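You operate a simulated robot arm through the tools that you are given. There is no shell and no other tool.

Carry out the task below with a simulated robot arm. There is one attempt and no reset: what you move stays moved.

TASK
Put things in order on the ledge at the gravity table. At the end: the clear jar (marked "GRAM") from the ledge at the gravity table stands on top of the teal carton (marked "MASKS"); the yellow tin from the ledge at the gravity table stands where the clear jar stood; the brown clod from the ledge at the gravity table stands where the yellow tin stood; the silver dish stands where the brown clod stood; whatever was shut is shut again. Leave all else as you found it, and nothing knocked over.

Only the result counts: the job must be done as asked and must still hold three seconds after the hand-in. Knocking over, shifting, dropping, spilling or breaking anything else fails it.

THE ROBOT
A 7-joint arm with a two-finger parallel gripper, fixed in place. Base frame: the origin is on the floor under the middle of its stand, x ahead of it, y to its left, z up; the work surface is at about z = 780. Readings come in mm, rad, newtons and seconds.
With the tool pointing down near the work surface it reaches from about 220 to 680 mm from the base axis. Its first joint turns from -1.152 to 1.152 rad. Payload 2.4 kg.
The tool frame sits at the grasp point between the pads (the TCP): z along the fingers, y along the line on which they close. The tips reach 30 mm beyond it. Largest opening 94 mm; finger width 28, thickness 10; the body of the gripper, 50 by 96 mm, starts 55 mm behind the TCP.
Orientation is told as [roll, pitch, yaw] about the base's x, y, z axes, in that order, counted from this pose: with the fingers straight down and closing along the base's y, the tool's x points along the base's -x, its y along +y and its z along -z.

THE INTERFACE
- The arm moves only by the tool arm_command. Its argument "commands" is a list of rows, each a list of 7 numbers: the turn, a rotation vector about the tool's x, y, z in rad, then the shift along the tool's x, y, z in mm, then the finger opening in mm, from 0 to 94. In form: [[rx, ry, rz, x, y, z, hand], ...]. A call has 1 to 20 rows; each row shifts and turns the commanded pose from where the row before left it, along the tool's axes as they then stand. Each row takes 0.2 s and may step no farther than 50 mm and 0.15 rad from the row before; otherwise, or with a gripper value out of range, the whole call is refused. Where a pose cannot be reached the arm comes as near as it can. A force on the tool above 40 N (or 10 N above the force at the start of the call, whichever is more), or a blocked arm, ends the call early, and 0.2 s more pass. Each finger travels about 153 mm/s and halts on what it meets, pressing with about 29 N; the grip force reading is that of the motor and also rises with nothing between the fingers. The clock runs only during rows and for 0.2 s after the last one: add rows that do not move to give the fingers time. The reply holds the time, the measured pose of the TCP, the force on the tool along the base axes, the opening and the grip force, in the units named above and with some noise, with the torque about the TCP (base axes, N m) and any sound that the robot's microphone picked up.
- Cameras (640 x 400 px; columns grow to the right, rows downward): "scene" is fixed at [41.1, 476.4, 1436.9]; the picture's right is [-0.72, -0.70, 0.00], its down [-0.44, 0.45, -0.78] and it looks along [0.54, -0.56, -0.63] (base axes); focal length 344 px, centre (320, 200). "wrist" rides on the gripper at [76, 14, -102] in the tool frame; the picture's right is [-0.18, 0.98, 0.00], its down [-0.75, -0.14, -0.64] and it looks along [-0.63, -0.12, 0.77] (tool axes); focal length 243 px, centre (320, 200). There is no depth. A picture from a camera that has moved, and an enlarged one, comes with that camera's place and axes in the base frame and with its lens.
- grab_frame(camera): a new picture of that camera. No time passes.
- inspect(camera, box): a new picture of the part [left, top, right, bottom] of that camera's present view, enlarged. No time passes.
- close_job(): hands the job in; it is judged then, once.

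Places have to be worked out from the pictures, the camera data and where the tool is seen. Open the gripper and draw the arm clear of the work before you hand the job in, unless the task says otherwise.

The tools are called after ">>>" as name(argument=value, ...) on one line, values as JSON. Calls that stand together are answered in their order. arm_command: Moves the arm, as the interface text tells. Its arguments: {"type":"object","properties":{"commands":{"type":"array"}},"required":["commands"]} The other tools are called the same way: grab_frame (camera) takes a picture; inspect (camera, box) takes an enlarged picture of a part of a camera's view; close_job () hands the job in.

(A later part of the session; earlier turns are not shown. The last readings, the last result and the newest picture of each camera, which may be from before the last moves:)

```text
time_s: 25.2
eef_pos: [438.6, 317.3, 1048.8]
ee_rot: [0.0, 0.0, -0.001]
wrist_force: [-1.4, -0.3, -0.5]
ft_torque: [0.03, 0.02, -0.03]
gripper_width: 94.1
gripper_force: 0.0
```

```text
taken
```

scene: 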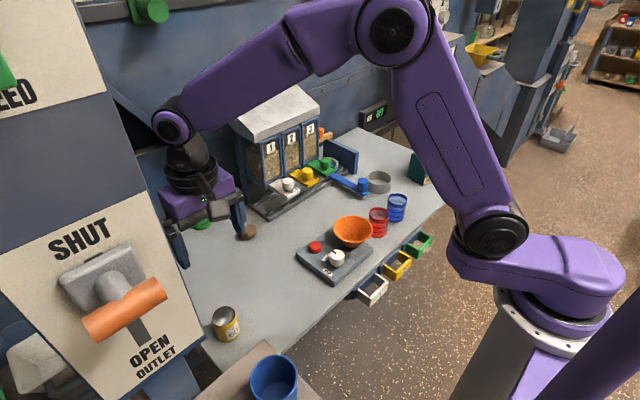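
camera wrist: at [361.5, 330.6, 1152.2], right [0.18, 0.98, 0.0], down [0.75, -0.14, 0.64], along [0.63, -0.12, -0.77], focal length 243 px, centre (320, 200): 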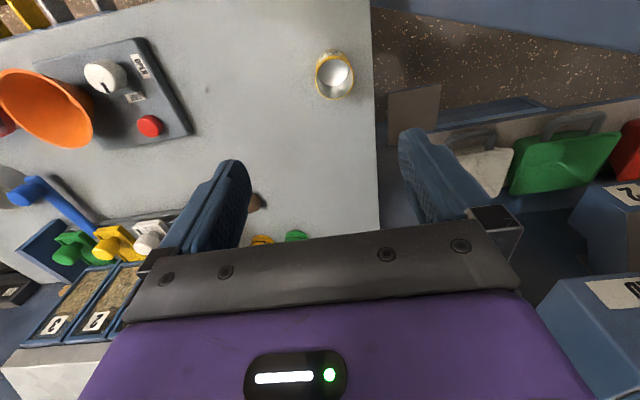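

The tin is below and ahead. Before descending I want to know how near the outlet panel and its column are, so I inspect the right side of the wrist view and the scene view around the tin.

>>> inspect(camera="wrist", box=[360, 0, 640, 220])

>>> inspect(camera="scene", box=[130, 180, 310, 400])

>>> inspect(camera="wrist", box=[290, 30, 390, 120])

```text
1.82 times, centred on (500, 110) of wrist
camera zoom: at [361.5, 330.6, 1152.2], right [0.18, 0.98, 0.0], down [0.75, -0.14, 0.64], along [0.63, -0.12, -0.77], focal length 441 px, centre (-7, 364)
```

zoom: 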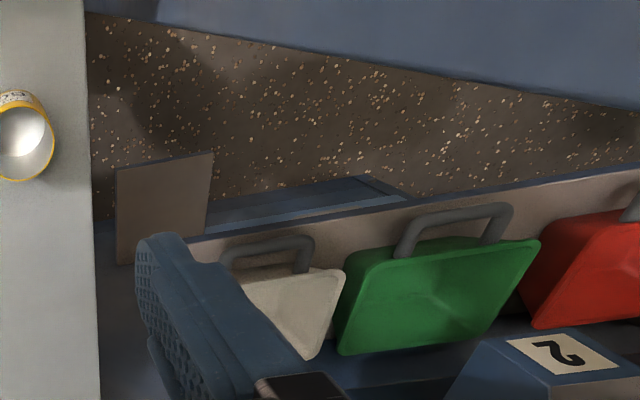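

```text
1.82 times, centred on (220, 290) of scene
camera zoom: at [41.1, 476.4, 1436.9], right [-0.72, -0.7, 0.0], down [-0.44, 0.45, -0.78], along [0.54, -0.56, -0.63], focal length 626 px, centre (502, 36)
```

zoom: 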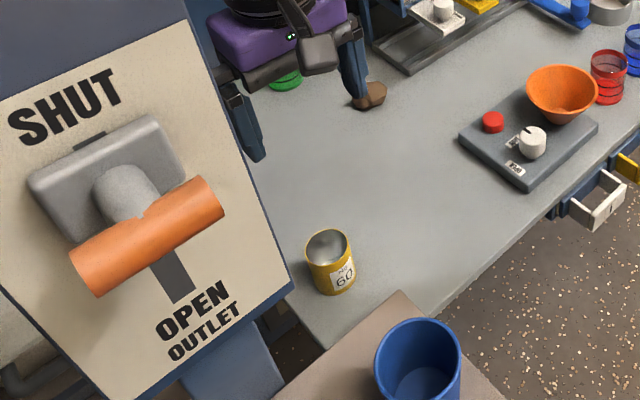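

```text
4.44 times, centred on (340, 75) of wrist
camera zoom: at [361.5, 330.6, 1152.2], right [0.18, 0.98, 0.0], down [0.75, -0.14, 0.64], along [0.63, -0.12, -0.77], focal length 1078 px, centre (231, 756)
```

zoom: 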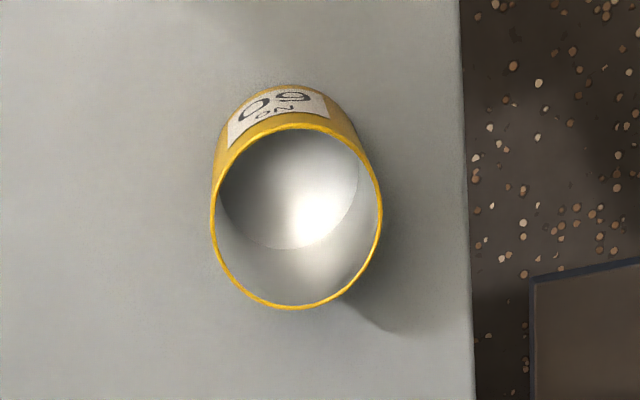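

A brown platform with a blue cup seems to stand near (330, 320), above table height, and the column is close by. I pull back and up for a wider look at the left side before committing.

>>> arm_command(commands=[[0, 0, 0, 20, -12, -10, 94], [0, 0, 0, 30, -14, -12, 94], [0, 0, 0, 30, -14, -12, 94], [0, 0, 0, 30, -14, -12, 94], [0, 0, 0, 25, -10, -10, 94], [0, 0, 0, 0, 0, 0, 94]])

>>> grab_frame(camera="wrist")

>>> grab_frame(camera="scene")

```text
time_s: 26.6
eef_pos: [304.4, 257.1, 1105.2]
ee_rot: [0.0, 0.0, 0.002]
wrist_force: [-0.2, -0.3, -0.1]
ft_torque: [-0.02, -0.01, -0.01]
gripper_width: 94.2
gripper_force: 0.1
```

```text
taken
camera wrist: at [226.6, 269.3, 1207.7], right [0.18, 0.98, 0.0], down [0.75, -0.14, 0.64], along [0.63, -0.12, -0.77], focal length 243 px, centre (320, 200)
```

wrist: 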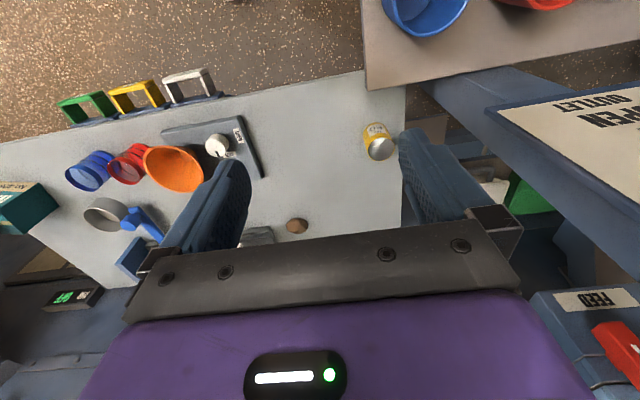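

```text
taken
```

scene: 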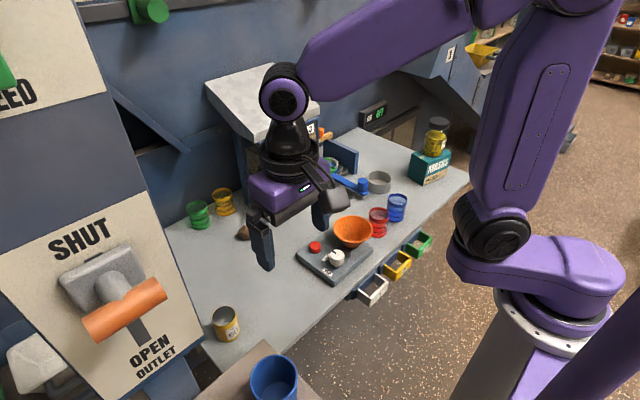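

From this view the column's near face lies at about y ≥ 400 with x ≤ 384, and the platform at x < 338. The tin at (437.5, 334.5) is therefore reachable straight down if I open only about 78 mm. I go above it and look.

>>> arm_command(commands=[[0, 0, 0, -20, 12, 6, 78], [0, 0, 0, -30, 17, 10, 78], [0, 0, 0, -30, 18, 10, 78], [0, 0, 0, -30, 18, 10, 78], [0, 0, 0, -23, 12.4, 10, 78], [0, 0, 0, 0, 0, 25, 78], [0, 0, 0, 0, 0, 30, 78], [0, 0, 0, 0, 0, 30, 78], [0, 0, 0, 0, 0, 20, 78], [0, 0, 0, 0, 0, 0, 78]])

>>> grab_frame(camera="wrist")

>>> inspect(camera="scene", box=[140, 220, 300, 360])

```text
time_s: 28.8
eef_pos: [438.3, 332.9, 957.2]
ee_rot: [0.0, -0.002, 0.0]
wrist_force: [-0.3, 0.2, -0.5]
ft_torque: [-0.03, 0.03, -0.01]
gripper_width: 78.1
gripper_force: 0.0
```

```text
taken
camera wrist: at [361.6, 345.8, 1060.4], right [0.18, 0.98, 0.0], down [0.75, -0.14, 0.64], along [0.63, -0.12, -0.77], focal length 243 px, centre (320, 200)
```

wrist: 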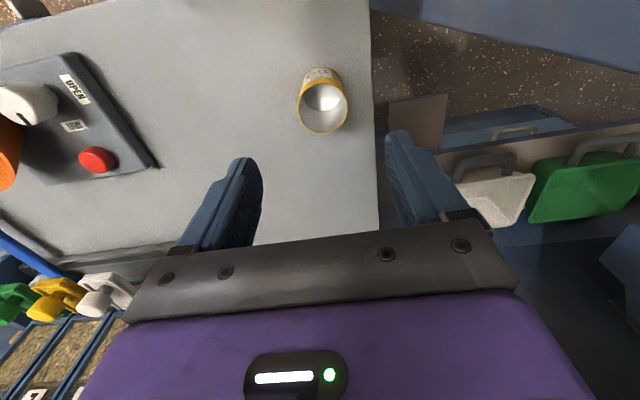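

```text
2.86 times, centred on (220, 290) of scene
camera zoom: at [41.1, 476.4, 1436.9], right [-0.72, -0.7, 0.0], down [-0.44, 0.45, -0.78], along [0.54, -0.56, -0.63], focal length 984 px, centre (606, -57)
```

zoom: 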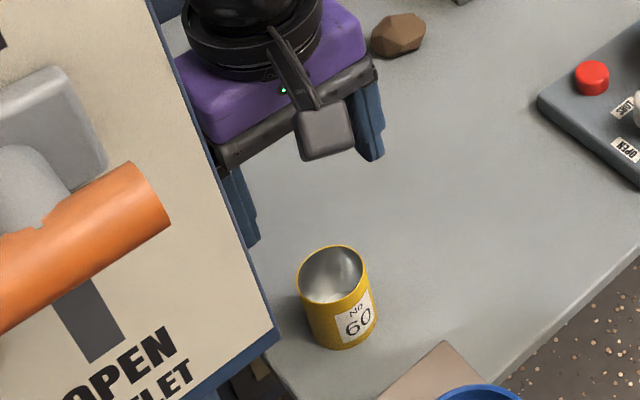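

The tin centre is at about (436.5, 334.6) and the gripper is nearly centred over it. I descend around the tin to TCP z ≈ 820.

>>> arm_command(commands=[[0, 0, 0, 1.5, 1, 20, 78], [0, 0, 0, 0, 0, 30, 78], [0, 0, 0, 0, 0, 30, 78], [0, 0, 0, 0, 0, 30, 78], [0, 0, 0, 0, 0, 20, 78], [0, 0, 0, 0, 0, 7, 78], [0, 0, 0, 0, 0, 0, 78]])

>>> grab_frame(camera="wrist")

>>> inspect(camera="scene", box=[140, 220, 300, 360])

```text
time_s: 30.4
eef_pos: [437.2, 333.6, 821.4]
ee_rot: [0.0, -0.001, -0.001]
wrist_force: [0.0, -0.1, -0.3]
ft_torque: [-0.01, 0.01, -0.01]
gripper_width: 78.2
gripper_force: 0.1
```

```text
taken
camera wrist: at [359.9, 346.7, 924.0], right [0.18, 0.98, 0.0], down [0.75, -0.14, 0.64], along [0.63, -0.12, -0.77], focal length 243 px, centre (320, 200)
```

wrist: 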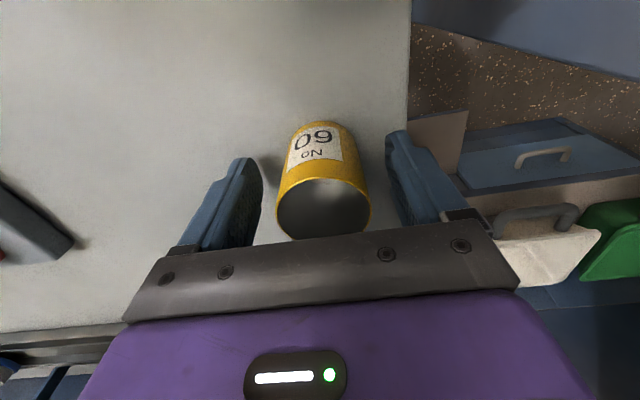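

```text
2.86 times, centred on (220, 290) of scene
camera zoom: at [41.1, 476.4, 1436.9], right [-0.72, -0.7, 0.0], down [-0.44, 0.45, -0.78], along [0.54, -0.56, -0.63], focal length 984 px, centre (606, -57)
```

zoom: 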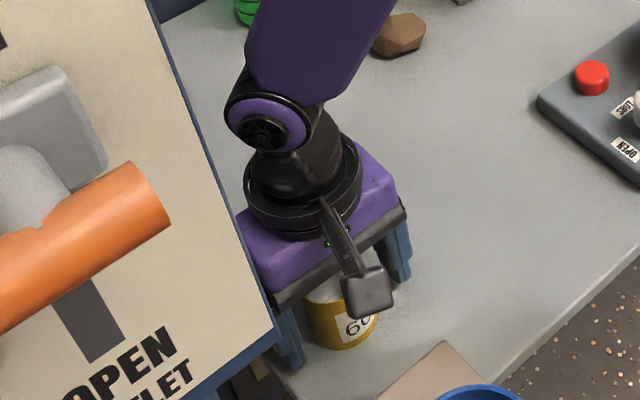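

The tin is between the fingers with nothing touching. I close on it.

>>> arm_command(commands=[[0, 0, 0, 0, 0, 0, 62], [0, 0, 0, 0, 0, 0, 54], [0, 0, 0, 0, 0, 0, 46], [0, 0, 0, 0, 0, 0, 38], [0, 0, 0, 0, 0, 0, 34], [0, 0, 0, 0, 0, 0, 34]])

>>> grab_frame(camera="wrist")

```text
time_s: 31.8
eef_pos: [437.9, 334.2, 821.6]
ee_rot: [-0.001, 0.001, 0.0]
wrist_force: [0.5, -0.1, 0.2]
ft_torque: [0.02, -0.01, 0.01]
gripper_width: 44.6
gripper_force: 29.1
```

```text
taken
camera wrist: at [359.8, 346.7, 924.2], right [0.18, 0.98, 0.0], down [0.75, -0.14, 0.64], along [0.63, -0.12, -0.77], focal length 243 px, centre (320, 200)
```

wrist: 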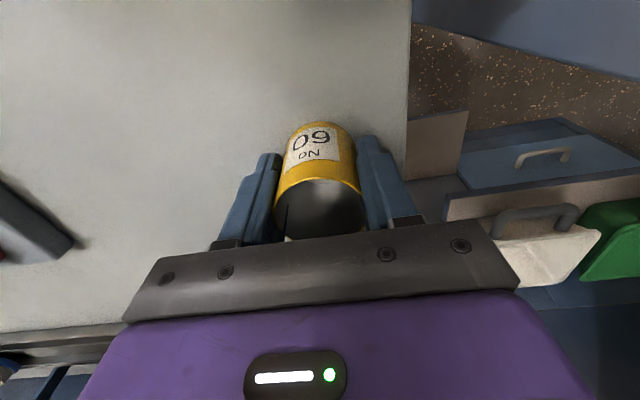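

The tin is held at 44.6 mm. I lift it 50 mm and carry it to the jar's old place at (461.5, 195) over bare table.

>>> arm_command(commands=[[0, 0, 0, 0, 0, -10, 34], [0, 0, 0, 0, 0, -20, 34], [0, 0, 0, 0, 0, -20, 34], [0, 0, 0, -2.4, -14.2, 0, 34], [0, 0, 0, -4.5, -25, 0, 34], [0, 0, 0, -4.5, -25, 0, 34], [0, 0, 0, -4.5, -25, 0, 34], [0, 0, 0, -4.5, -25, 0, 34], [0, 0, 0, -4, -25, 0, 34], [0, 0, 0, 0, 0, 0, 34], [0, 0, 0, 0, 0, 0, 34]])

>>> grab_frame(camera="wrist")

>>> inspect(camera="scene", box=[200, 190, 360, 330])

```text
time_s: 34.2
eef_pos: [462.0, 195.0, 868.6]
ee_rot: [0.001, 0.001, -0.001]
wrist_force: [-1.0, 1.2, -0.5]
ft_torque: [0.01, 0.04, 0.03]
gripper_width: 44.6
gripper_force: 28.7
```

```text
taken
camera wrist: at [384.2, 208.2, 972.0], right [0.18, 0.98, 0.0], down [0.75, -0.14, 0.64], along [0.63, -0.12, -0.77], focal length 243 px, centre (320, 200)
```

wrist: 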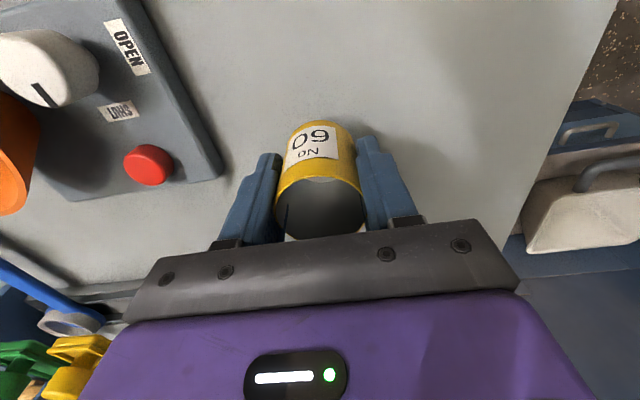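

```text
2.86 times, centred on (280, 260) of scene
camera zoom: at [41.1, 476.4, 1436.9], right [-0.72, -0.7, 0.0], down [-0.44, 0.45, -0.78], along [0.54, -0.56, -0.63], focal length 984 px, centre (434, 29)
```

zoom: 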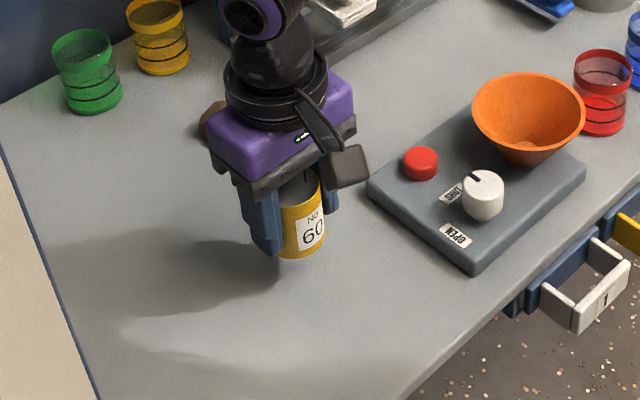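

The tin is above the jar's old spot at (461.7, 195.3). I lower it to just above the table, then feel for contact.

>>> arm_command(commands=[[0, 0, 0, 0, 0, 15, 34], [0, 0, 0, 0, 0, 15, 34], [0, 0, 0, 0, 0, 10, 34], [0, 0, 0, 0, 0, 4, 34], [0, 0, 0, 0, 0, 0, 34]])

>>> arm_command(commands=[[0, 0, 0, 0, 0, 1.5, 34], [0, 0, 0, 0, 0, 0, 34]])

```text
time_s: 35.4
eef_pos: [460.9, 194.5, 825.9]
ee_rot: [-0.001, -0.001, 0.0]
wrist_force: [-0.2, -0.7, -0.3]
ft_torque: [-0.03, -0.01, 0.01]
gripper_width: 44.4
gripper_force: 29.4
```

```text
time_s: 36.0
eef_pos: [462.4, 194.8, 825.4]
ee_rot: [0.002, 0.001, -0.001]
wrist_force: [-0.1, -0.4, -0.5]
ft_torque: [0.0, 0.0, 0.01]
gripper_width: 44.6
gripper_force: 28.2
```

No contact yet at z ≈ 825. The tin stood at TCP z ≈ 821, so I continue in small steps.

>>> arm_command(commands=[[0, 0, 0, 0, 0, 1.5, 34], [0, 0, 0, 0, 0, 0, 34]])

>>> arm_command(commands=[[0, 0, 0, 0, 0, 1, 34], [0, 0, 0, 0, 0, 0, 34]])

```text
time_s: 36.6
eef_pos: [462.2, 195.4, 823.7]
ee_rot: [0.0, 0.0, 0.0]
wrist_force: [-0.2, 1.4, 4.1]
ft_torque: [0.06, 0.04, -0.05]
gripper_width: 44.3
gripper_force: 28.8
```

```text
time_s: 37.2
eef_pos: [462.1, 195.0, 821.8]
ee_rot: [0.0, -0.001, 0.0]
wrist_force: [0.8, 3.5, 6.0]
ft_torque: [0.16, -0.03, -0.01]
gripper_width: 44.5
gripper_force: 29.0
```

The tin rests on the table with light contact of about 6 N. I open gradually to 78 and rise.

>>> arm_command(commands=[[0, 0, 0, 0, 0, -0.5, 34], [0, 0, 0, 0, 0, 0, 48], [0, 0, 0, 0, 0, 0, 54], [0, 0, 0, 0, 0, 0, 66], [0, 0, 0, 0, 0, 0, 78], [0, 0, 0, 0, 0, 0, 78]])

>>> grab_frame(camera="wrist")

```text
time_s: 38.6
eef_pos: [459.7, 194.1, 823.2]
ee_rot: [0.0, 0.001, -0.001]
wrist_force: [-0.8, -0.2, -0.1]
ft_torque: [0.04, -0.02, 0.01]
gripper_width: 78.0
gripper_force: 0.0
```

```text
taken
camera wrist: at [383.7, 208.1, 925.7], right [0.18, 0.98, 0.0], down [0.75, -0.14, 0.64], along [0.63, -0.12, -0.77], focal length 243 px, centre (320, 200)
```

wrist: 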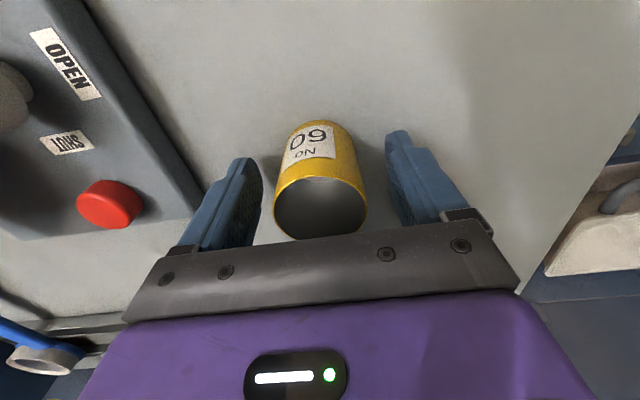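

The tin stands free where the jar was. I rise to about z = 955 and move toward the clod with the tool kept high, to check clearance to the hopper roof.

>>> arm_command(commands=[[0, 0, 0, 0, 0, -10, 78], [0, 0, 0, 0, 0, -25, 78], [0, 0, 0, 0, 0, -35, 78], [0, 0, 0, 0, 0, -35, 78], [0, 0, 0, 0, 0, -30, 78], [0, 0, 0, -25, -5, 0, 78], [0, 0, 0, -35, -8, 0, 78], [0, 0, 0, -30, -7, 0, 78], [0, 0, 0, -10, -5, 0, 78], [0, 0, 0, 0, 0, 0, 78]])

>>> grab_frame(camera="wrist")

>>> grab_frame(camera="scene")

```text
time_s: 40.8
eef_pos: [563.2, 168.2, 955.6]
ee_rot: [0.002, 0.0, 0.001]
wrist_force: [0.0, -0.1, 0.1]
ft_torque: [-0.01, -0.02, 0.0]
gripper_width: 78.1
gripper_force: 0.0
```

```text
taken
camera wrist: at [485.9, 181.9, 1059.2], right [0.18, 0.98, 0.0], down [0.75, -0.14, 0.64], along [0.63, -0.12, -0.77], focal length 243 px, centre (320, 200)
```

wrist: 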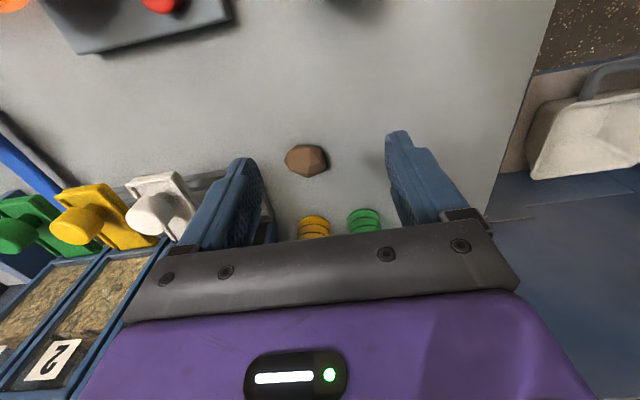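

```text
taken
```

scene: 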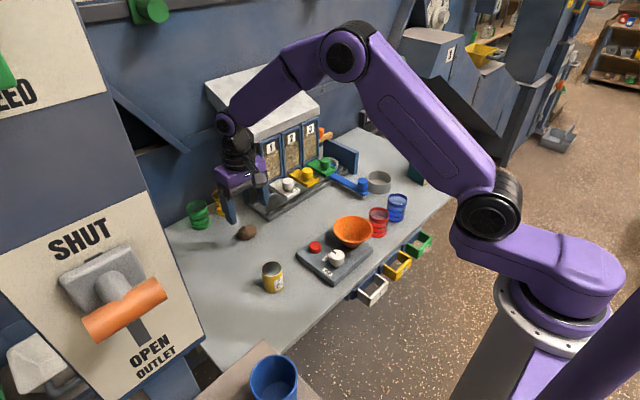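

I enlarge the clod from here to fix its centre and shape, and the scene view to judge the gap between arm and roof.

>>> inspect(camera="wrist", box=[265, 120, 365, 200])

>>> inspect(camera="scene", box=[190, 60, 350, 260])

>>> inspect(camera="scene", box=[220, 210, 280, 255])

```text
5.00 times, centred on (315, 160) of wrist
camera zoom: at [485.9, 181.9, 1059.2], right [0.18, 0.98, 0.0], down [0.75, -0.14, 0.64], along [0.63, -0.12, -0.77], focal length 1213 px, centre (345, 400)
```

zoom: 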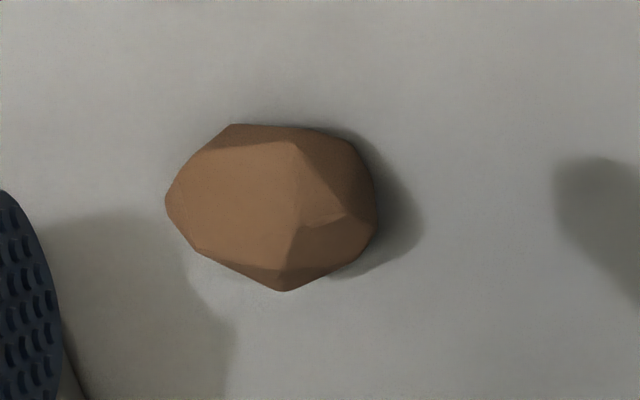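

```text
2.00 times, centred on (270, 160) of scene
camera zoom: at [41.1, 476.4, 1436.9], right [-0.72, -0.7, 0.0], down [-0.44, 0.45, -0.78], along [0.54, -0.56, -0.63], focal length 689 px, centre (420, 280)
```

zoom: 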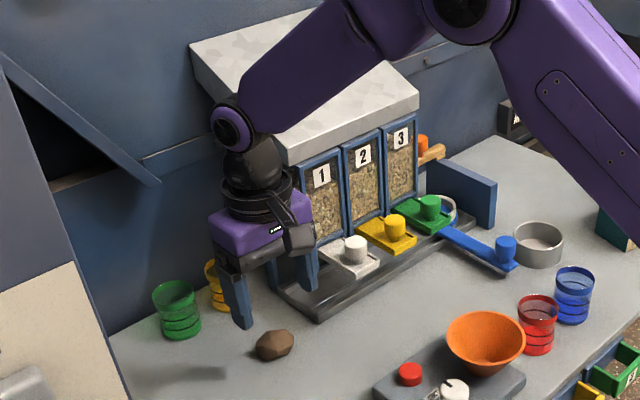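

```text
8.89 times, centred on (250, 232) of scene
camera zoom: at [41.1, 476.4, 1436.9], right [-0.72, -0.7, 0.0], down [-0.44, 0.45, -0.78], along [0.54, -0.56, -0.63], focal length 3062 px, centre (942, -89)
```

zoom: 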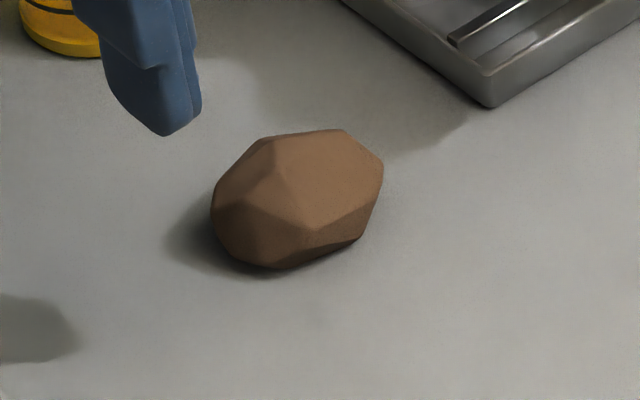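

The clod centre is at about (639, 137) and roughly 54 x 48 x 34 mm. The hopper front is near x ≈ 640 and its roof corner looks close to where the wrist would come, so I inspect the roof more closely before going there.

>>> inspect(camera="scene", box=[195, 55, 335, 155])

>>> inspect(camera="scene", box=[195, 110, 295, 210])

```text
4.00 times, centred on (265, 105) of scene
camera zoom: at [41.1, 476.4, 1436.9], right [-0.72, -0.7, 0.0], down [-0.44, 0.45, -0.78], along [0.54, -0.56, -0.63], focal length 1378 px, centre (540, 580)
```

zoom: 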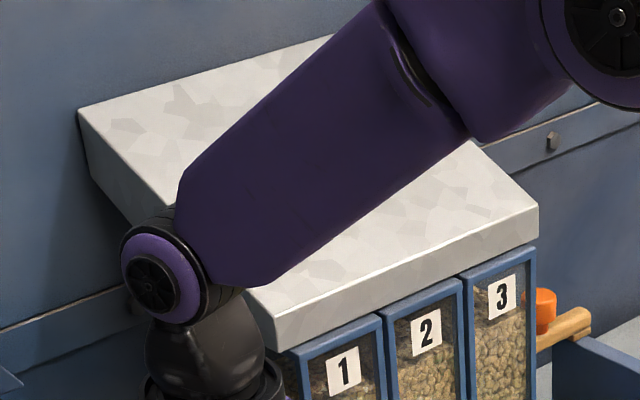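

```text
4.00 times, centred on (245, 160) of scene
camera zoom: at [41.1, 476.4, 1436.9], right [-0.72, -0.7, 0.0], down [-0.44, 0.45, -0.78], along [0.54, -0.56, -0.63], focal length 1378 px, centre (620, 360)
```

zoom: 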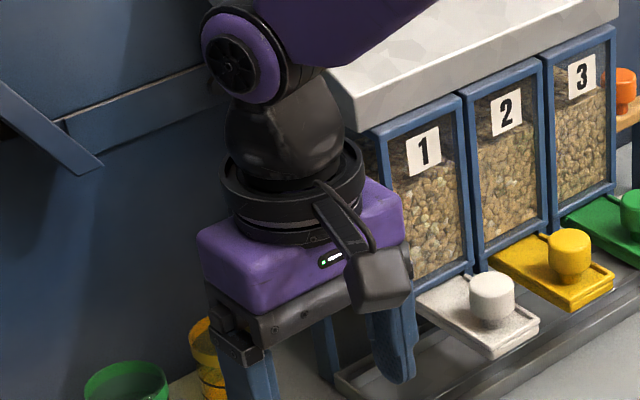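

Roof: the front-left lower corner comes out near (635, 81, 1041), so a vertical wrist at the clod would pass within a few mm of it. I tilt the tool back about the closing axis by 0.36 rad, fingers pointing forward and down, which keeps the wrist clear.

>>> arm_command(commands=[[0, -0.12, 0, 0, 0, 0, 78], [0, -0.12, 0, 0, 0, 0, 78], [0, -0.12, 0, 0, 0, 0, 78], [0, 0, 0, 0, 0, 0, 78]])

>>> grab_frame(camera="wrist")

```text
time_s: 41.8
eef_pos: [561.1, 168.6, 956.5]
ee_rot: [0.0, -0.362, 0.0]
wrist_force: [0.0, -0.5, 0.0]
ft_torque: [0.03, -0.03, -0.02]
gripper_width: 77.9
gripper_force: 0.0
```

```text
taken
camera wrist: at [453.0, 182.4, 1025.9], right [0.17, 0.98, 0.07], down [0.48, -0.14, 0.87], along [0.86, -0.12, -0.49], focal length 243 px, centre (320, 200)
```

wrist: 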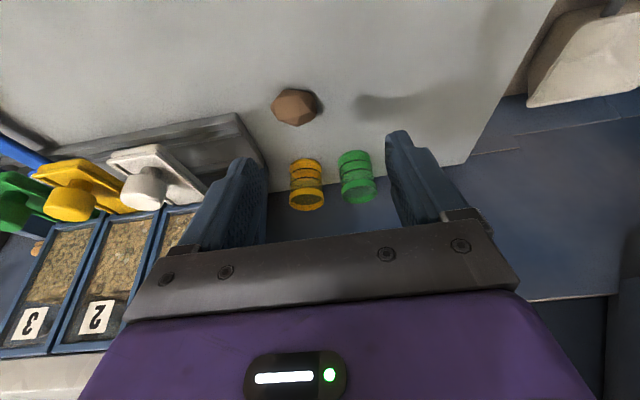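

The tilt came out as wanted. I move to a point above the clod, at about (631.5, 136.5, 880).

>>> arm_command(commands=[[0, 0, 0, -7.75, -6.5, 19.2, 78], [0, 0, 0, -7.75, -6.5, 19.2, 78], [0, 0, 0, -7.75, -6.5, 19.2, 78], [0, 0, 0, -7.75, -6.5, 19.2, 78], [0, 0, 0, -7.75, -6.5, 19.2, 78], [0, 0, 0, 0, 0, 0, 78]])

>>> grab_frame(camera="wrist")

>>> inspect(camera="scene", box=[190, 90, 330, 260])

```text
time_s: 43.2
eef_pos: [629.4, 136.7, 880.0]
ee_rot: [0.001, -0.36, -0.001]
wrist_force: [-0.3, -0.2, -0.2]
ft_torque: [-0.03, -0.04, 0.01]
gripper_width: 77.9
gripper_force: 0.0
```

```text
taken
camera wrist: at [521.3, 149.7, 950.7], right [0.17, 0.98, 0.07], down [0.48, -0.14, 0.87], along [0.86, -0.12, -0.5], focal length 243 px, centre (320, 200)
```

wrist: 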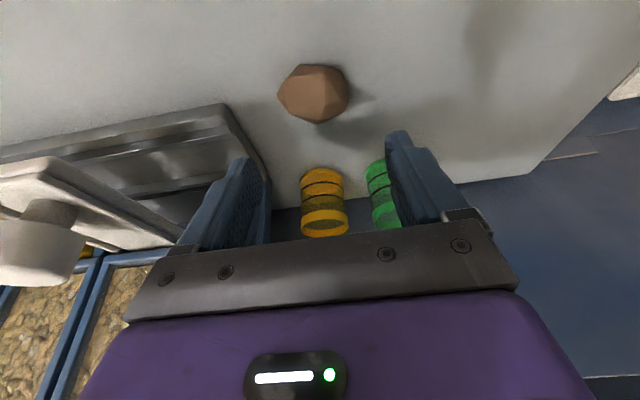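

```text
2.35 times, centred on (260, 175) of scene
camera zoom: at [41.1, 476.4, 1436.9], right [-0.72, -0.7, 0.0], down [-0.44, 0.45, -0.78], along [0.54, -0.56, -0.63], focal length 811 px, centre (461, 259)
```

zoom: 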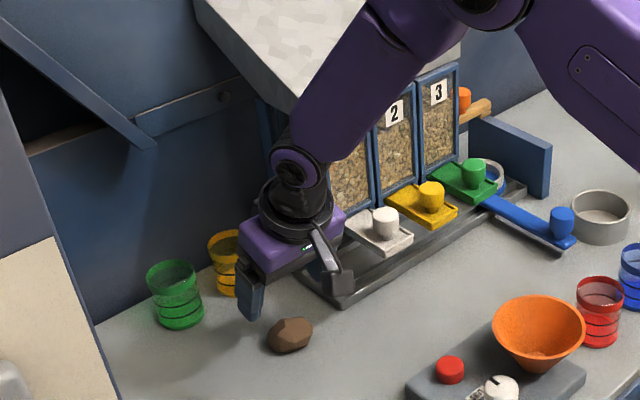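

The clod is centred between the fingers ahead, at about (637, 135.5), and the wrist is well clear of the roof. I lower vertically 64 mm, in the tilted tool axes, to z ≈ 816.

>>> arm_command(commands=[[0, 0, 0, 5.64, -0.4, 14.97, 78], [0, 0, 0, 5.64, -0.4, 14.97, 78], [0, 0, 0, 5.64, -0.4, 14.97, 78], [0, 0, 0, 4.22, -0.3, 11.2, 78], [0, 0, 0, 0, 0, 0, 78]])

>>> grab_frame(camera="wrist")

>>> inspect(camera="scene", box=[190, 130, 330, 260])

```text
time_s: 44.4
eef_pos: [631.1, 133.4, 822.1]
ee_rot: [0.0, -0.36, 0.001]
wrist_force: [-0.5, -0.4, -0.5]
ft_torque: [0.01, -0.01, -0.01]
gripper_width: 78.0
gripper_force: 0.1
```

```text
taken
camera wrist: at [524.2, 146.4, 891.4], right [0.17, 0.98, 0.07], down [0.48, -0.14, 0.87], along [0.86, -0.12, -0.49], focal length 243 px, centre (320, 200)
```

wrist: 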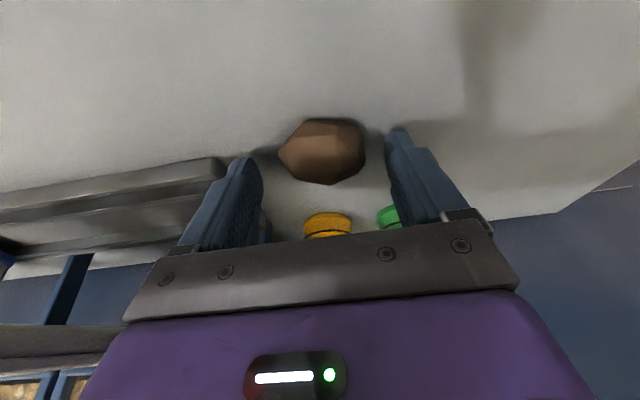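

```text
3.08 times, centred on (260, 195) of scene
camera zoom: at [41.1, 476.4, 1436.9], right [-0.72, -0.7, 0.0], down [-0.44, 0.45, -0.78], along [0.54, -0.56, -0.63], focal length 1060 px, centre (505, 215)
```

zoom: 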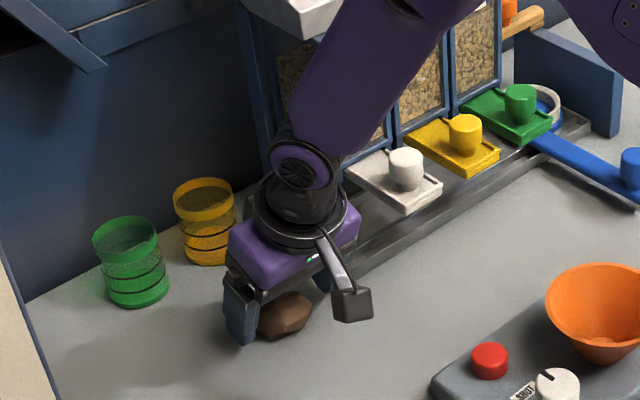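

The fingers straddle the clod evenly at z ≈ 822. I go 5 mm lower and 4 mm back so the fingertips meet its middle, then close slowly.

>>> arm_command(commands=[[0, 0, 0, 2.8, 0.4, 1.9, 78], [0, 0, 0, 2.8, 0.4, 1.9, 78], [0, 0, 0, 0, 0, 0, 78]])

>>> arm_command(commands=[[0, 0, 0, 0, 0, 0, 70], [0, 0, 0, 0, 0, 0, 62], [0, 0, 0, 0, 0, 0, 56], [0, 0, 0, 0, 0, 0, 50], [0, 0, 0, 0, 0, 0, 44], [0, 0, 0, 0, 0, 0, 38], [0, 0, 0, 0, 0, 0, 36]])

>>> grab_frame(camera="wrist")

>>> inspect(camera="scene", box=[220, 190, 300, 250])

```text
time_s: 45.2
eef_pos: [628.3, 135.9, 815.4]
ee_rot: [-0.001, -0.361, 0.001]
wrist_force: [1.1, 0.6, -0.1]
ft_torque: [-0.02, -0.02, 0.0]
gripper_width: 78.4
gripper_force: 0.2
```

```text
time_s: 46.8
eef_pos: [627.8, 134.3, 816.6]
ee_rot: [-0.002, -0.36, 0.0]
wrist_force: [0.3, 0.0, 0.7]
ft_torque: [0.0, -0.03, -0.01]
gripper_width: 51.7
gripper_force: 29.3
```

```text
taken
camera wrist: at [519.8, 148.4, 885.6], right [0.17, 0.98, 0.06], down [0.48, -0.14, 0.87], along [0.86, -0.12, -0.5], focal length 243 px, centre (320, 200)
```

wrist: 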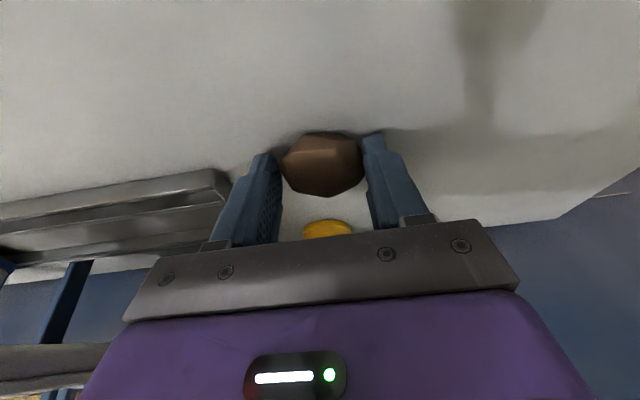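

```text
6.67 times, centred on (260, 220) of scene
camera zoom: at [41.1, 476.4, 1436.9], right [-0.72, -0.7, 0.0], down [-0.44, 0.45, -0.78], along [0.54, -0.56, -0.63], focal length 2297 px, centre (720, 67)
```

zoom: 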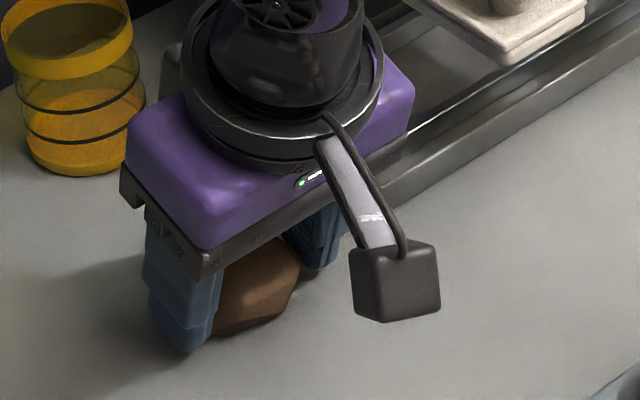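

The clod is held at 51.7 mm. I lift it 60 mm vertically and check the hold.

>>> arm_command(commands=[[0, 0, 0, -3.52, 0, -9.36, 36], [0, 0, 0, -5.28, 0, -14.04, 36], [0, 0, 0, -6.17, 0, -16.4, 36], [0, 0, 0, -6.17, 0, -16.4, 36], [0, 0, 0, 0, 0, 0, 36]])

>>> grab_frame(camera="wrist")

>>> inspect(camera="scene", box=[190, 130, 330, 260])

```text
time_s: 48.0
eef_pos: [626.7, 138.4, 875.6]
ee_rot: [0.0, -0.361, 0.001]
wrist_force: [-0.1, -1.0, -1.0]
ft_torque: [-0.02, -0.02, -0.02]
gripper_width: 51.7
gripper_force: 29.2
```

```text
taken
camera wrist: at [519.0, 150.9, 945.3], right [0.17, 0.98, 0.07], down [0.48, -0.14, 0.87], along [0.86, -0.12, -0.49], focal length 243 px, centre (320, 200)
```

wrist: 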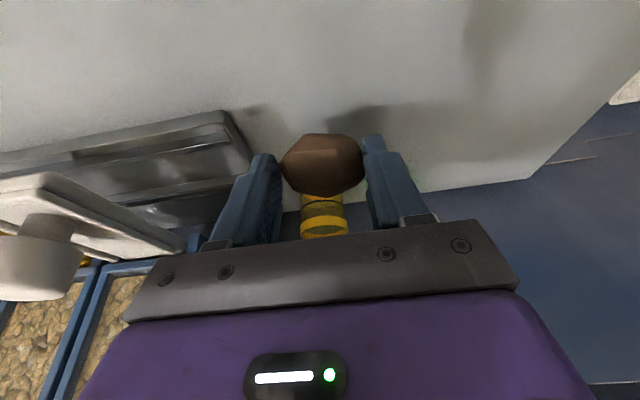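

```text
3.08 times, centred on (260, 195) of scene
camera zoom: at [41.1, 476.4, 1436.9], right [-0.72, -0.7, 0.0], down [-0.44, 0.45, -0.78], along [0.54, -0.56, -0.63], focal length 1060 px, centre (505, 215)
```

zoom: 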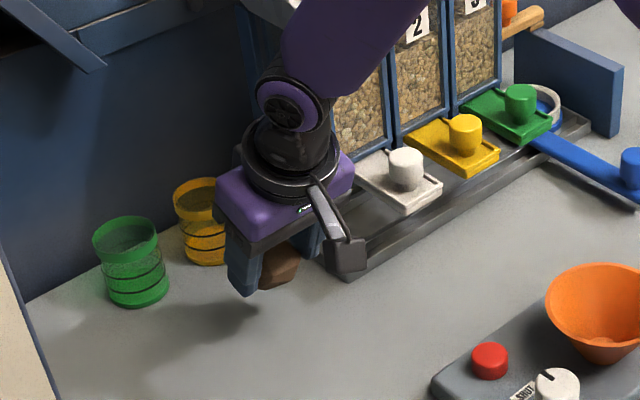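

The clod is held firmly. I keep the tilt, so the clod keeps its attitude, and move it back to open space near (500, 250, 905). There I will swing the tool about the vertical so the camera clears the brown platform by the tin's old spot.

>>> arm_command(commands=[[0, 0, 0, 7.78, 7.97, -5.17, 36], [0, 0, 0, 15.56, 15.94, -10.34, 36], [0, 0, 0, 15.56, 15.94, -10.34, 36], [0, 0, 0, 15.56, 15.94, -10.34, 36], [0, 0, 0, 15.56, 15.94, -10.34, 36], [0, 0, 0, 15.56, 15.94, -10.34, 36], [0, 0, 0, 15.56, 15.94, -10.34, 36], [0, 0, 0, 7.78, 7.97, -5.17, 36], [0, 0, 0, 0, 0, 0, 36]])

>>> arm_command(commands=[[-0.022, 0, -0.0585, 0, 0, 0, 36], [-0.044, 0, -0.117, 0, 0, 0, 36], [-0.044, 0, -0.117, 0, 0, 0, 36], [-0.044, 0, -0.117, 0, 0, 0, 36], [-0.044, 0, -0.117, 0, 0, 0, 36], [-0.044, 0, -0.117, 0, 0, 0, 36], [-0.022, 0, -0.0585, 0, 0, 0, 36], [0, 0, 0, 0, 0, 0, 36]])

>>> grab_frame(camera="wrist")

>>> grab_frame(camera="scene")

```text
time_s: 50.0
eef_pos: [502.2, 248.4, 904.1]
ee_rot: [0.0, -0.36, -0.001]
wrist_force: [0.1, -0.4, -0.4]
ft_torque: [0.0, -0.01, -0.03]
gripper_width: 51.9
gripper_force: 29.1
```

```text
time_s: 51.8
eef_pos: [500.6, 247.3, 906.1]
ee_rot: [0.002, -0.361, 0.75]
wrist_force: [0.1, -0.9, 0.0]
ft_torque: [0.01, 0.0, 0.02]
gripper_width: 51.6
gripper_force: 29.1
```

```text
taken
camera wrist: at [410.9, 183.7, 974.6], right [-0.54, 0.84, 0.06], down [0.45, 0.22, 0.87], along [0.71, 0.5, -0.5], focal length 243 px, centre (320, 200)
```

wrist: 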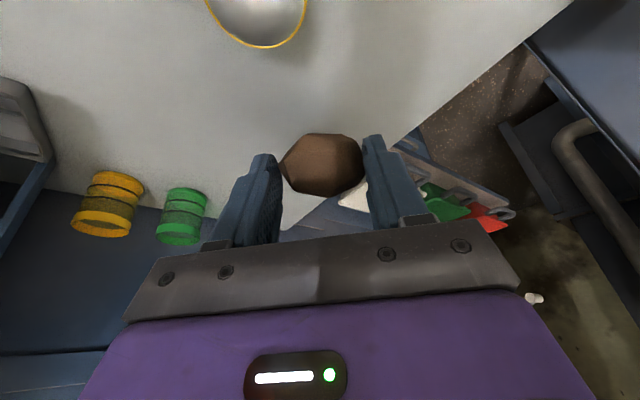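

```text
taken
```

scene: 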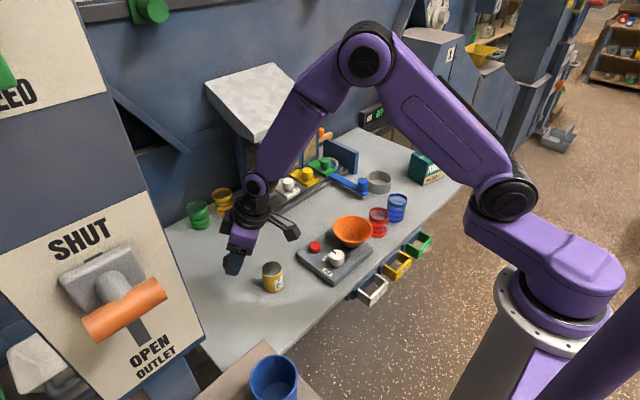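

The yaw is now 0.75 with the tilt intact. I move level to above the tin's old spot, TCP target about (431.4, 329.3), and check the surroundings.

>>> arm_command(commands=[[0, 0, 0, -0.5, 10.6, 0.2, 36], [0, 0, 0, -1, 21.2, 0.36, 36], [0, 0, 0, -1, 21.2, 0.36, 36], [0, 0, 0, -1, 21.2, 0.36, 36], [0, 0, 0, -1, 21.2, 0.36, 36], [0, 0, 0, -0.5, 10.6, 0.2, 36], [0, 0, 0, 0, 0, 0, 36]])

>>> grab_frame(camera="wrist")

>>> inspect(camera="scene", box=[140, 220, 320, 370])

```text
time_s: 53.4
eef_pos: [432.0, 326.9, 904.7]
ee_rot: [0.001, -0.359, 0.749]
wrist_force: [-0.8, 0.1, -0.5]
ft_torque: [0.01, 0.01, -0.01]
gripper_width: 52.0
gripper_force: 29.1
```

```text
taken
camera wrist: at [342.8, 264.2, 974.2], right [-0.54, 0.84, 0.06], down [0.45, 0.22, 0.87], along [0.71, 0.5, -0.5], focal length 243 px, centre (320, 200)
```

wrist: 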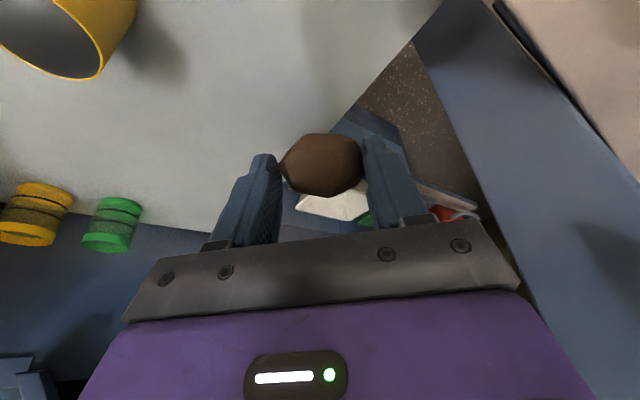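

```text
2.67 times, centred on (230, 295) of scene
camera zoom: at [41.1, 476.4, 1436.9], right [-0.72, -0.7, 0.0], down [-0.44, 0.45, -0.78], along [0.54, -0.56, -0.63], focal length 919 px, centre (560, -53)
```

zoom: 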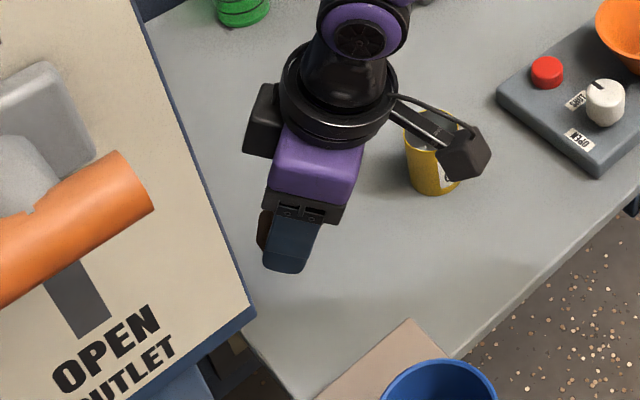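

The clearances look fine, with the column edge about 40 mm from the gripper and the camera clear of the platform. I lower the clod to just above the table.

>>> arm_command(commands=[[0, 0, 0, 5.9, 0.19, 16.16, 36], [0, 0, 0, 5.9, 0.19, 16.16, 36], [0, 0, 0, 5.9, 0.19, 16.16, 36], [0, 0, 0, 5.9, 0.19, 16.16, 36], [0, 0, 0, 4.6, 0.19, 12.3, 36], [0, 0, 0, 0, 0, 0, 36]])

>>> grab_frame(camera="wrist")

>>> inspect(camera="scene", box=[140, 220, 320, 370])

```text
time_s: 54.8
eef_pos: [431.8, 329.8, 823.9]
ee_rot: [-0.002, -0.361, 0.751]
wrist_force: [-0.6, -0.5, -0.2]
ft_torque: [-0.02, 0.01, 0.01]
gripper_width: 51.8
gripper_force: 29.2
```

```text
taken
camera wrist: at [342.8, 266.1, 893.7], right [-0.54, 0.84, 0.06], down [0.45, 0.22, 0.87], along [0.71, 0.5, -0.49], focal length 243 px, centre (320, 200)
```

wrist: 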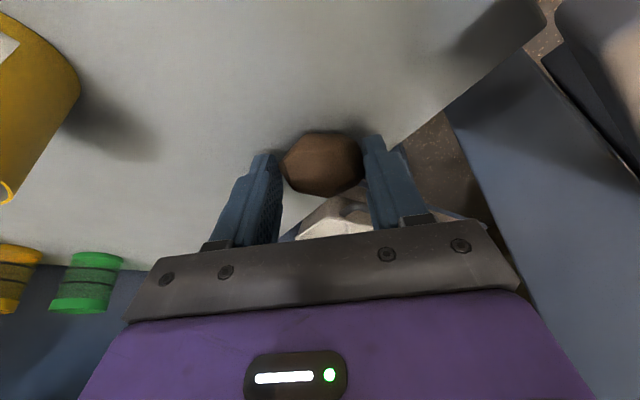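

```text
2.67 times, centred on (230, 295) of scene
camera zoom: at [41.1, 476.4, 1436.9], right [-0.72, -0.7, 0.0], down [-0.44, 0.45, -0.78], along [0.54, -0.56, -0.63], focal length 919 px, centre (560, -53)
```

zoom: 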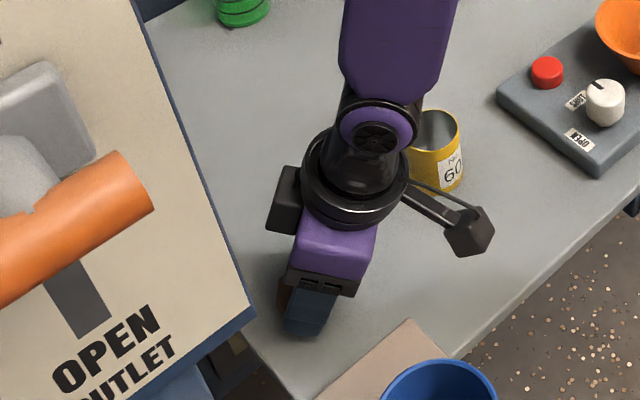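

At z ≈ 824 there are about 8 mm to go. I continue down in small steps, watching the force.

>>> arm_command(commands=[[0, 0, 0, 2.2, -0.7, 4.5, 36], [0, 0, 0, 0, 0, 0, 36]])

>>> arm_command(commands=[[0, 0, 0, 0.53, 0, 1.4, 36], [0, 0, 0, 0, 0, 0, 36]])

>>> arm_command(commands=[[0, 0, 0, 0.35, 0, 0.94, 36], [0, 0, 0, 0, 0, 0, 36]])

```text
time_s: 55.4
eef_pos: [433.0, 329.4, 819.2]
ee_rot: [0.0, -0.361, 0.75]
wrist_force: [0.1, 0.5, -1.0]
ft_torque: [0.02, 0.02, -0.02]
gripper_width: 51.7
gripper_force: 29.4
```

```text
time_s: 56.0
eef_pos: [432.4, 329.7, 817.3]
ee_rot: [0.0, -0.359, 0.75]
wrist_force: [0.1, -0.7, -0.6]
ft_torque: [-0.01, 0.03, 0.0]
gripper_width: 51.5
gripper_force: 29.2
```

```text
time_s: 56.6
eef_pos: [432.5, 329.2, 815.8]
ee_rot: [-0.001, -0.361, 0.751]
wrist_force: [-2.8, -2.7, 10.2]
ft_torque: [0.09, 0.12, 0.08]
gripper_width: 51.6
gripper_force: 28.6
```

The clod touches down at z ≈ 816, the same height as where I took it. I relieve the pressure by 0.5 mm and open gently to 68.

>>> arm_command(commands=[[0, 0, 0, -0.18, 0, -0.47, 36], [0, 0, 0, 0, 0, 0, 50], [0, 0, 0, 0, 0, 0, 54], [0, 0, 0, 0, 0, 0, 58], [0, 0, 0, 0, 0, 0, 64], [0, 0, 0, 0, 0, 0, 70], [0, 0, 0, 0, 0, 0, 70]])

>>> grab_frame(camera="wrist")

>>> inspect(camera="scene", box=[180, 280, 280, 360])

```text
time_s: 58.2
eef_pos: [432.4, 330.1, 815.4]
ee_rot: [0.0, -0.361, 0.751]
wrist_force: [0.5, -0.6, -0.2]
ft_torque: [0.0, 0.0, 0.01]
gripper_width: 70.1
gripper_force: 0.0
```

```text
taken
camera wrist: at [342.6, 266.0, 885.6], right [-0.54, 0.84, 0.06], down [0.45, 0.22, 0.87], along [0.71, 0.5, -0.5], focal length 243 px, centre (320, 200)
```

wrist: 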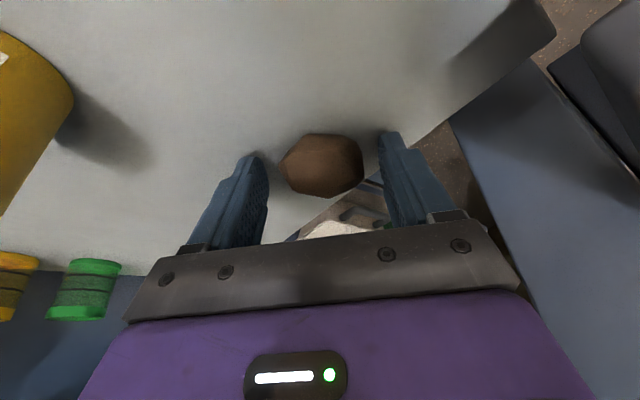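

```text
5.00 times, centred on (230, 320) of scene
camera zoom: at [41.1, 476.4, 1436.9], right [-0.72, -0.7, 0.0], down [-0.44, 0.45, -0.78], along [0.54, -0.56, -0.63], focal length 1723 px, centre (770, -400)
```

zoom: 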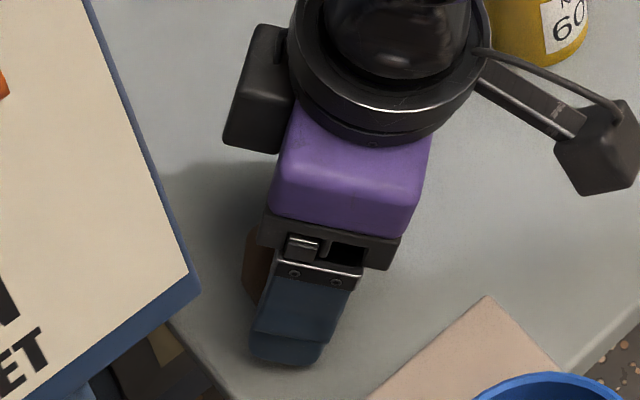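

The clod stands at about (437, 335), in the tin's old place, in the same attitude as before. I open a bit wider, rise 130 mm straight up, and verify.

>>> arm_command(commands=[[0, 0, 0, -3.5, 0, -9.4, 72], [0, 0, 0, -8.8, 0, -23.4, 72], [0, 0, 0, -10.6, 0, -28.1, 72], [0, 0, 0, -10.6, 0, -28.1, 72], [0, 0, 0, -12.3, 0, -32.7, 72], [0, 0, 0, 0, 0, 0, 72]])

>>> grab_frame(camera="wrist")

>>> inspect(camera="scene", box=[180, 250, 300, 360])

```text
time_s: 59.6
eef_pos: [433.1, 327.1, 945.9]
ee_rot: [-0.001, -0.359, 0.749]
wrist_force: [1.0, 0.2, -0.1]
ft_torque: [0.03, 0.01, -0.03]
gripper_width: 72.0
gripper_force: 0.1
```

```text
taken
camera wrist: at [343.1, 262.6, 1016.2], right [-0.54, 0.84, 0.06], down [0.45, 0.22, 0.87], along [0.71, 0.5, -0.5], focal length 243 px, centre (320, 200)
```

wrist: 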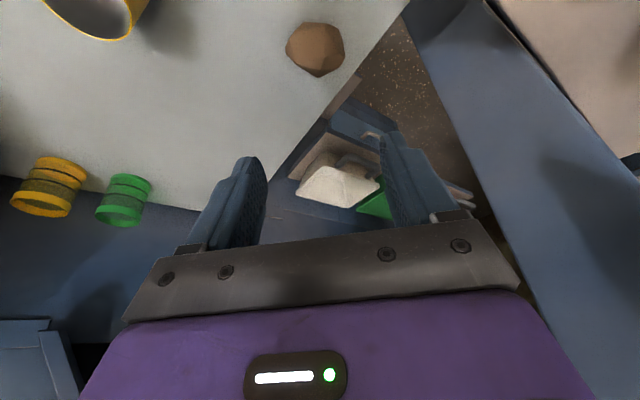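

```text
3.64 times, centred on (240, 305) of scene
camera zoom: at [41.1, 476.4, 1436.9], right [-0.72, -0.7, 0.0], down [-0.44, 0.45, -0.78], along [0.54, -0.56, -0.63], focal length 1253 px, centre (611, -182)
```

zoom: 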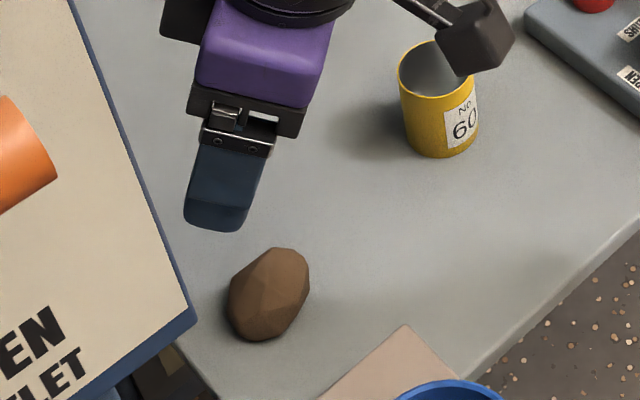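

The clod and tin both stand well. I move away toward the middle and rotate the tool's yaw back to zero, keeping the tilt.

>>> arm_command(commands=[[0, 0, 0, 12.3, -27.4, -8.9, 72], [0, 0, 0, 12.3, -27.4, -8.9, 72], [0, 0, 0, 12.3, -27.4, -8.9, 72], [0, 0, 0, 12.3, -27.4, -8.9, 72], [0, 0, 0, 12.3, -27.4, -8.9, 72], [0.044, 0, 0.117, 0, 0, 0, 80], [0.044, 0, 0.117, 0, 0, 0, 88], [0.044, 0, 0.117, 0, 0, 0, 94], [0.044, 0, 0.117, 0, 0, 0, 94], [0.044, 0, 0.117, 0, 0, 0, 94], [0.044, 0, 0.117, 0, 0, 0, 94], [0, 0, 0, 0, 0, 0, 94]])

```text
time_s: 62.2
eef_pos: [470.2, 179.3, 965.4]
ee_rot: [0.0, -0.362, 0.0]
wrist_force: [0.0, 0.3, 0.1]
ft_torque: [-0.02, -0.01, -0.01]
gripper_width: 93.8
gripper_force: 0.0
```

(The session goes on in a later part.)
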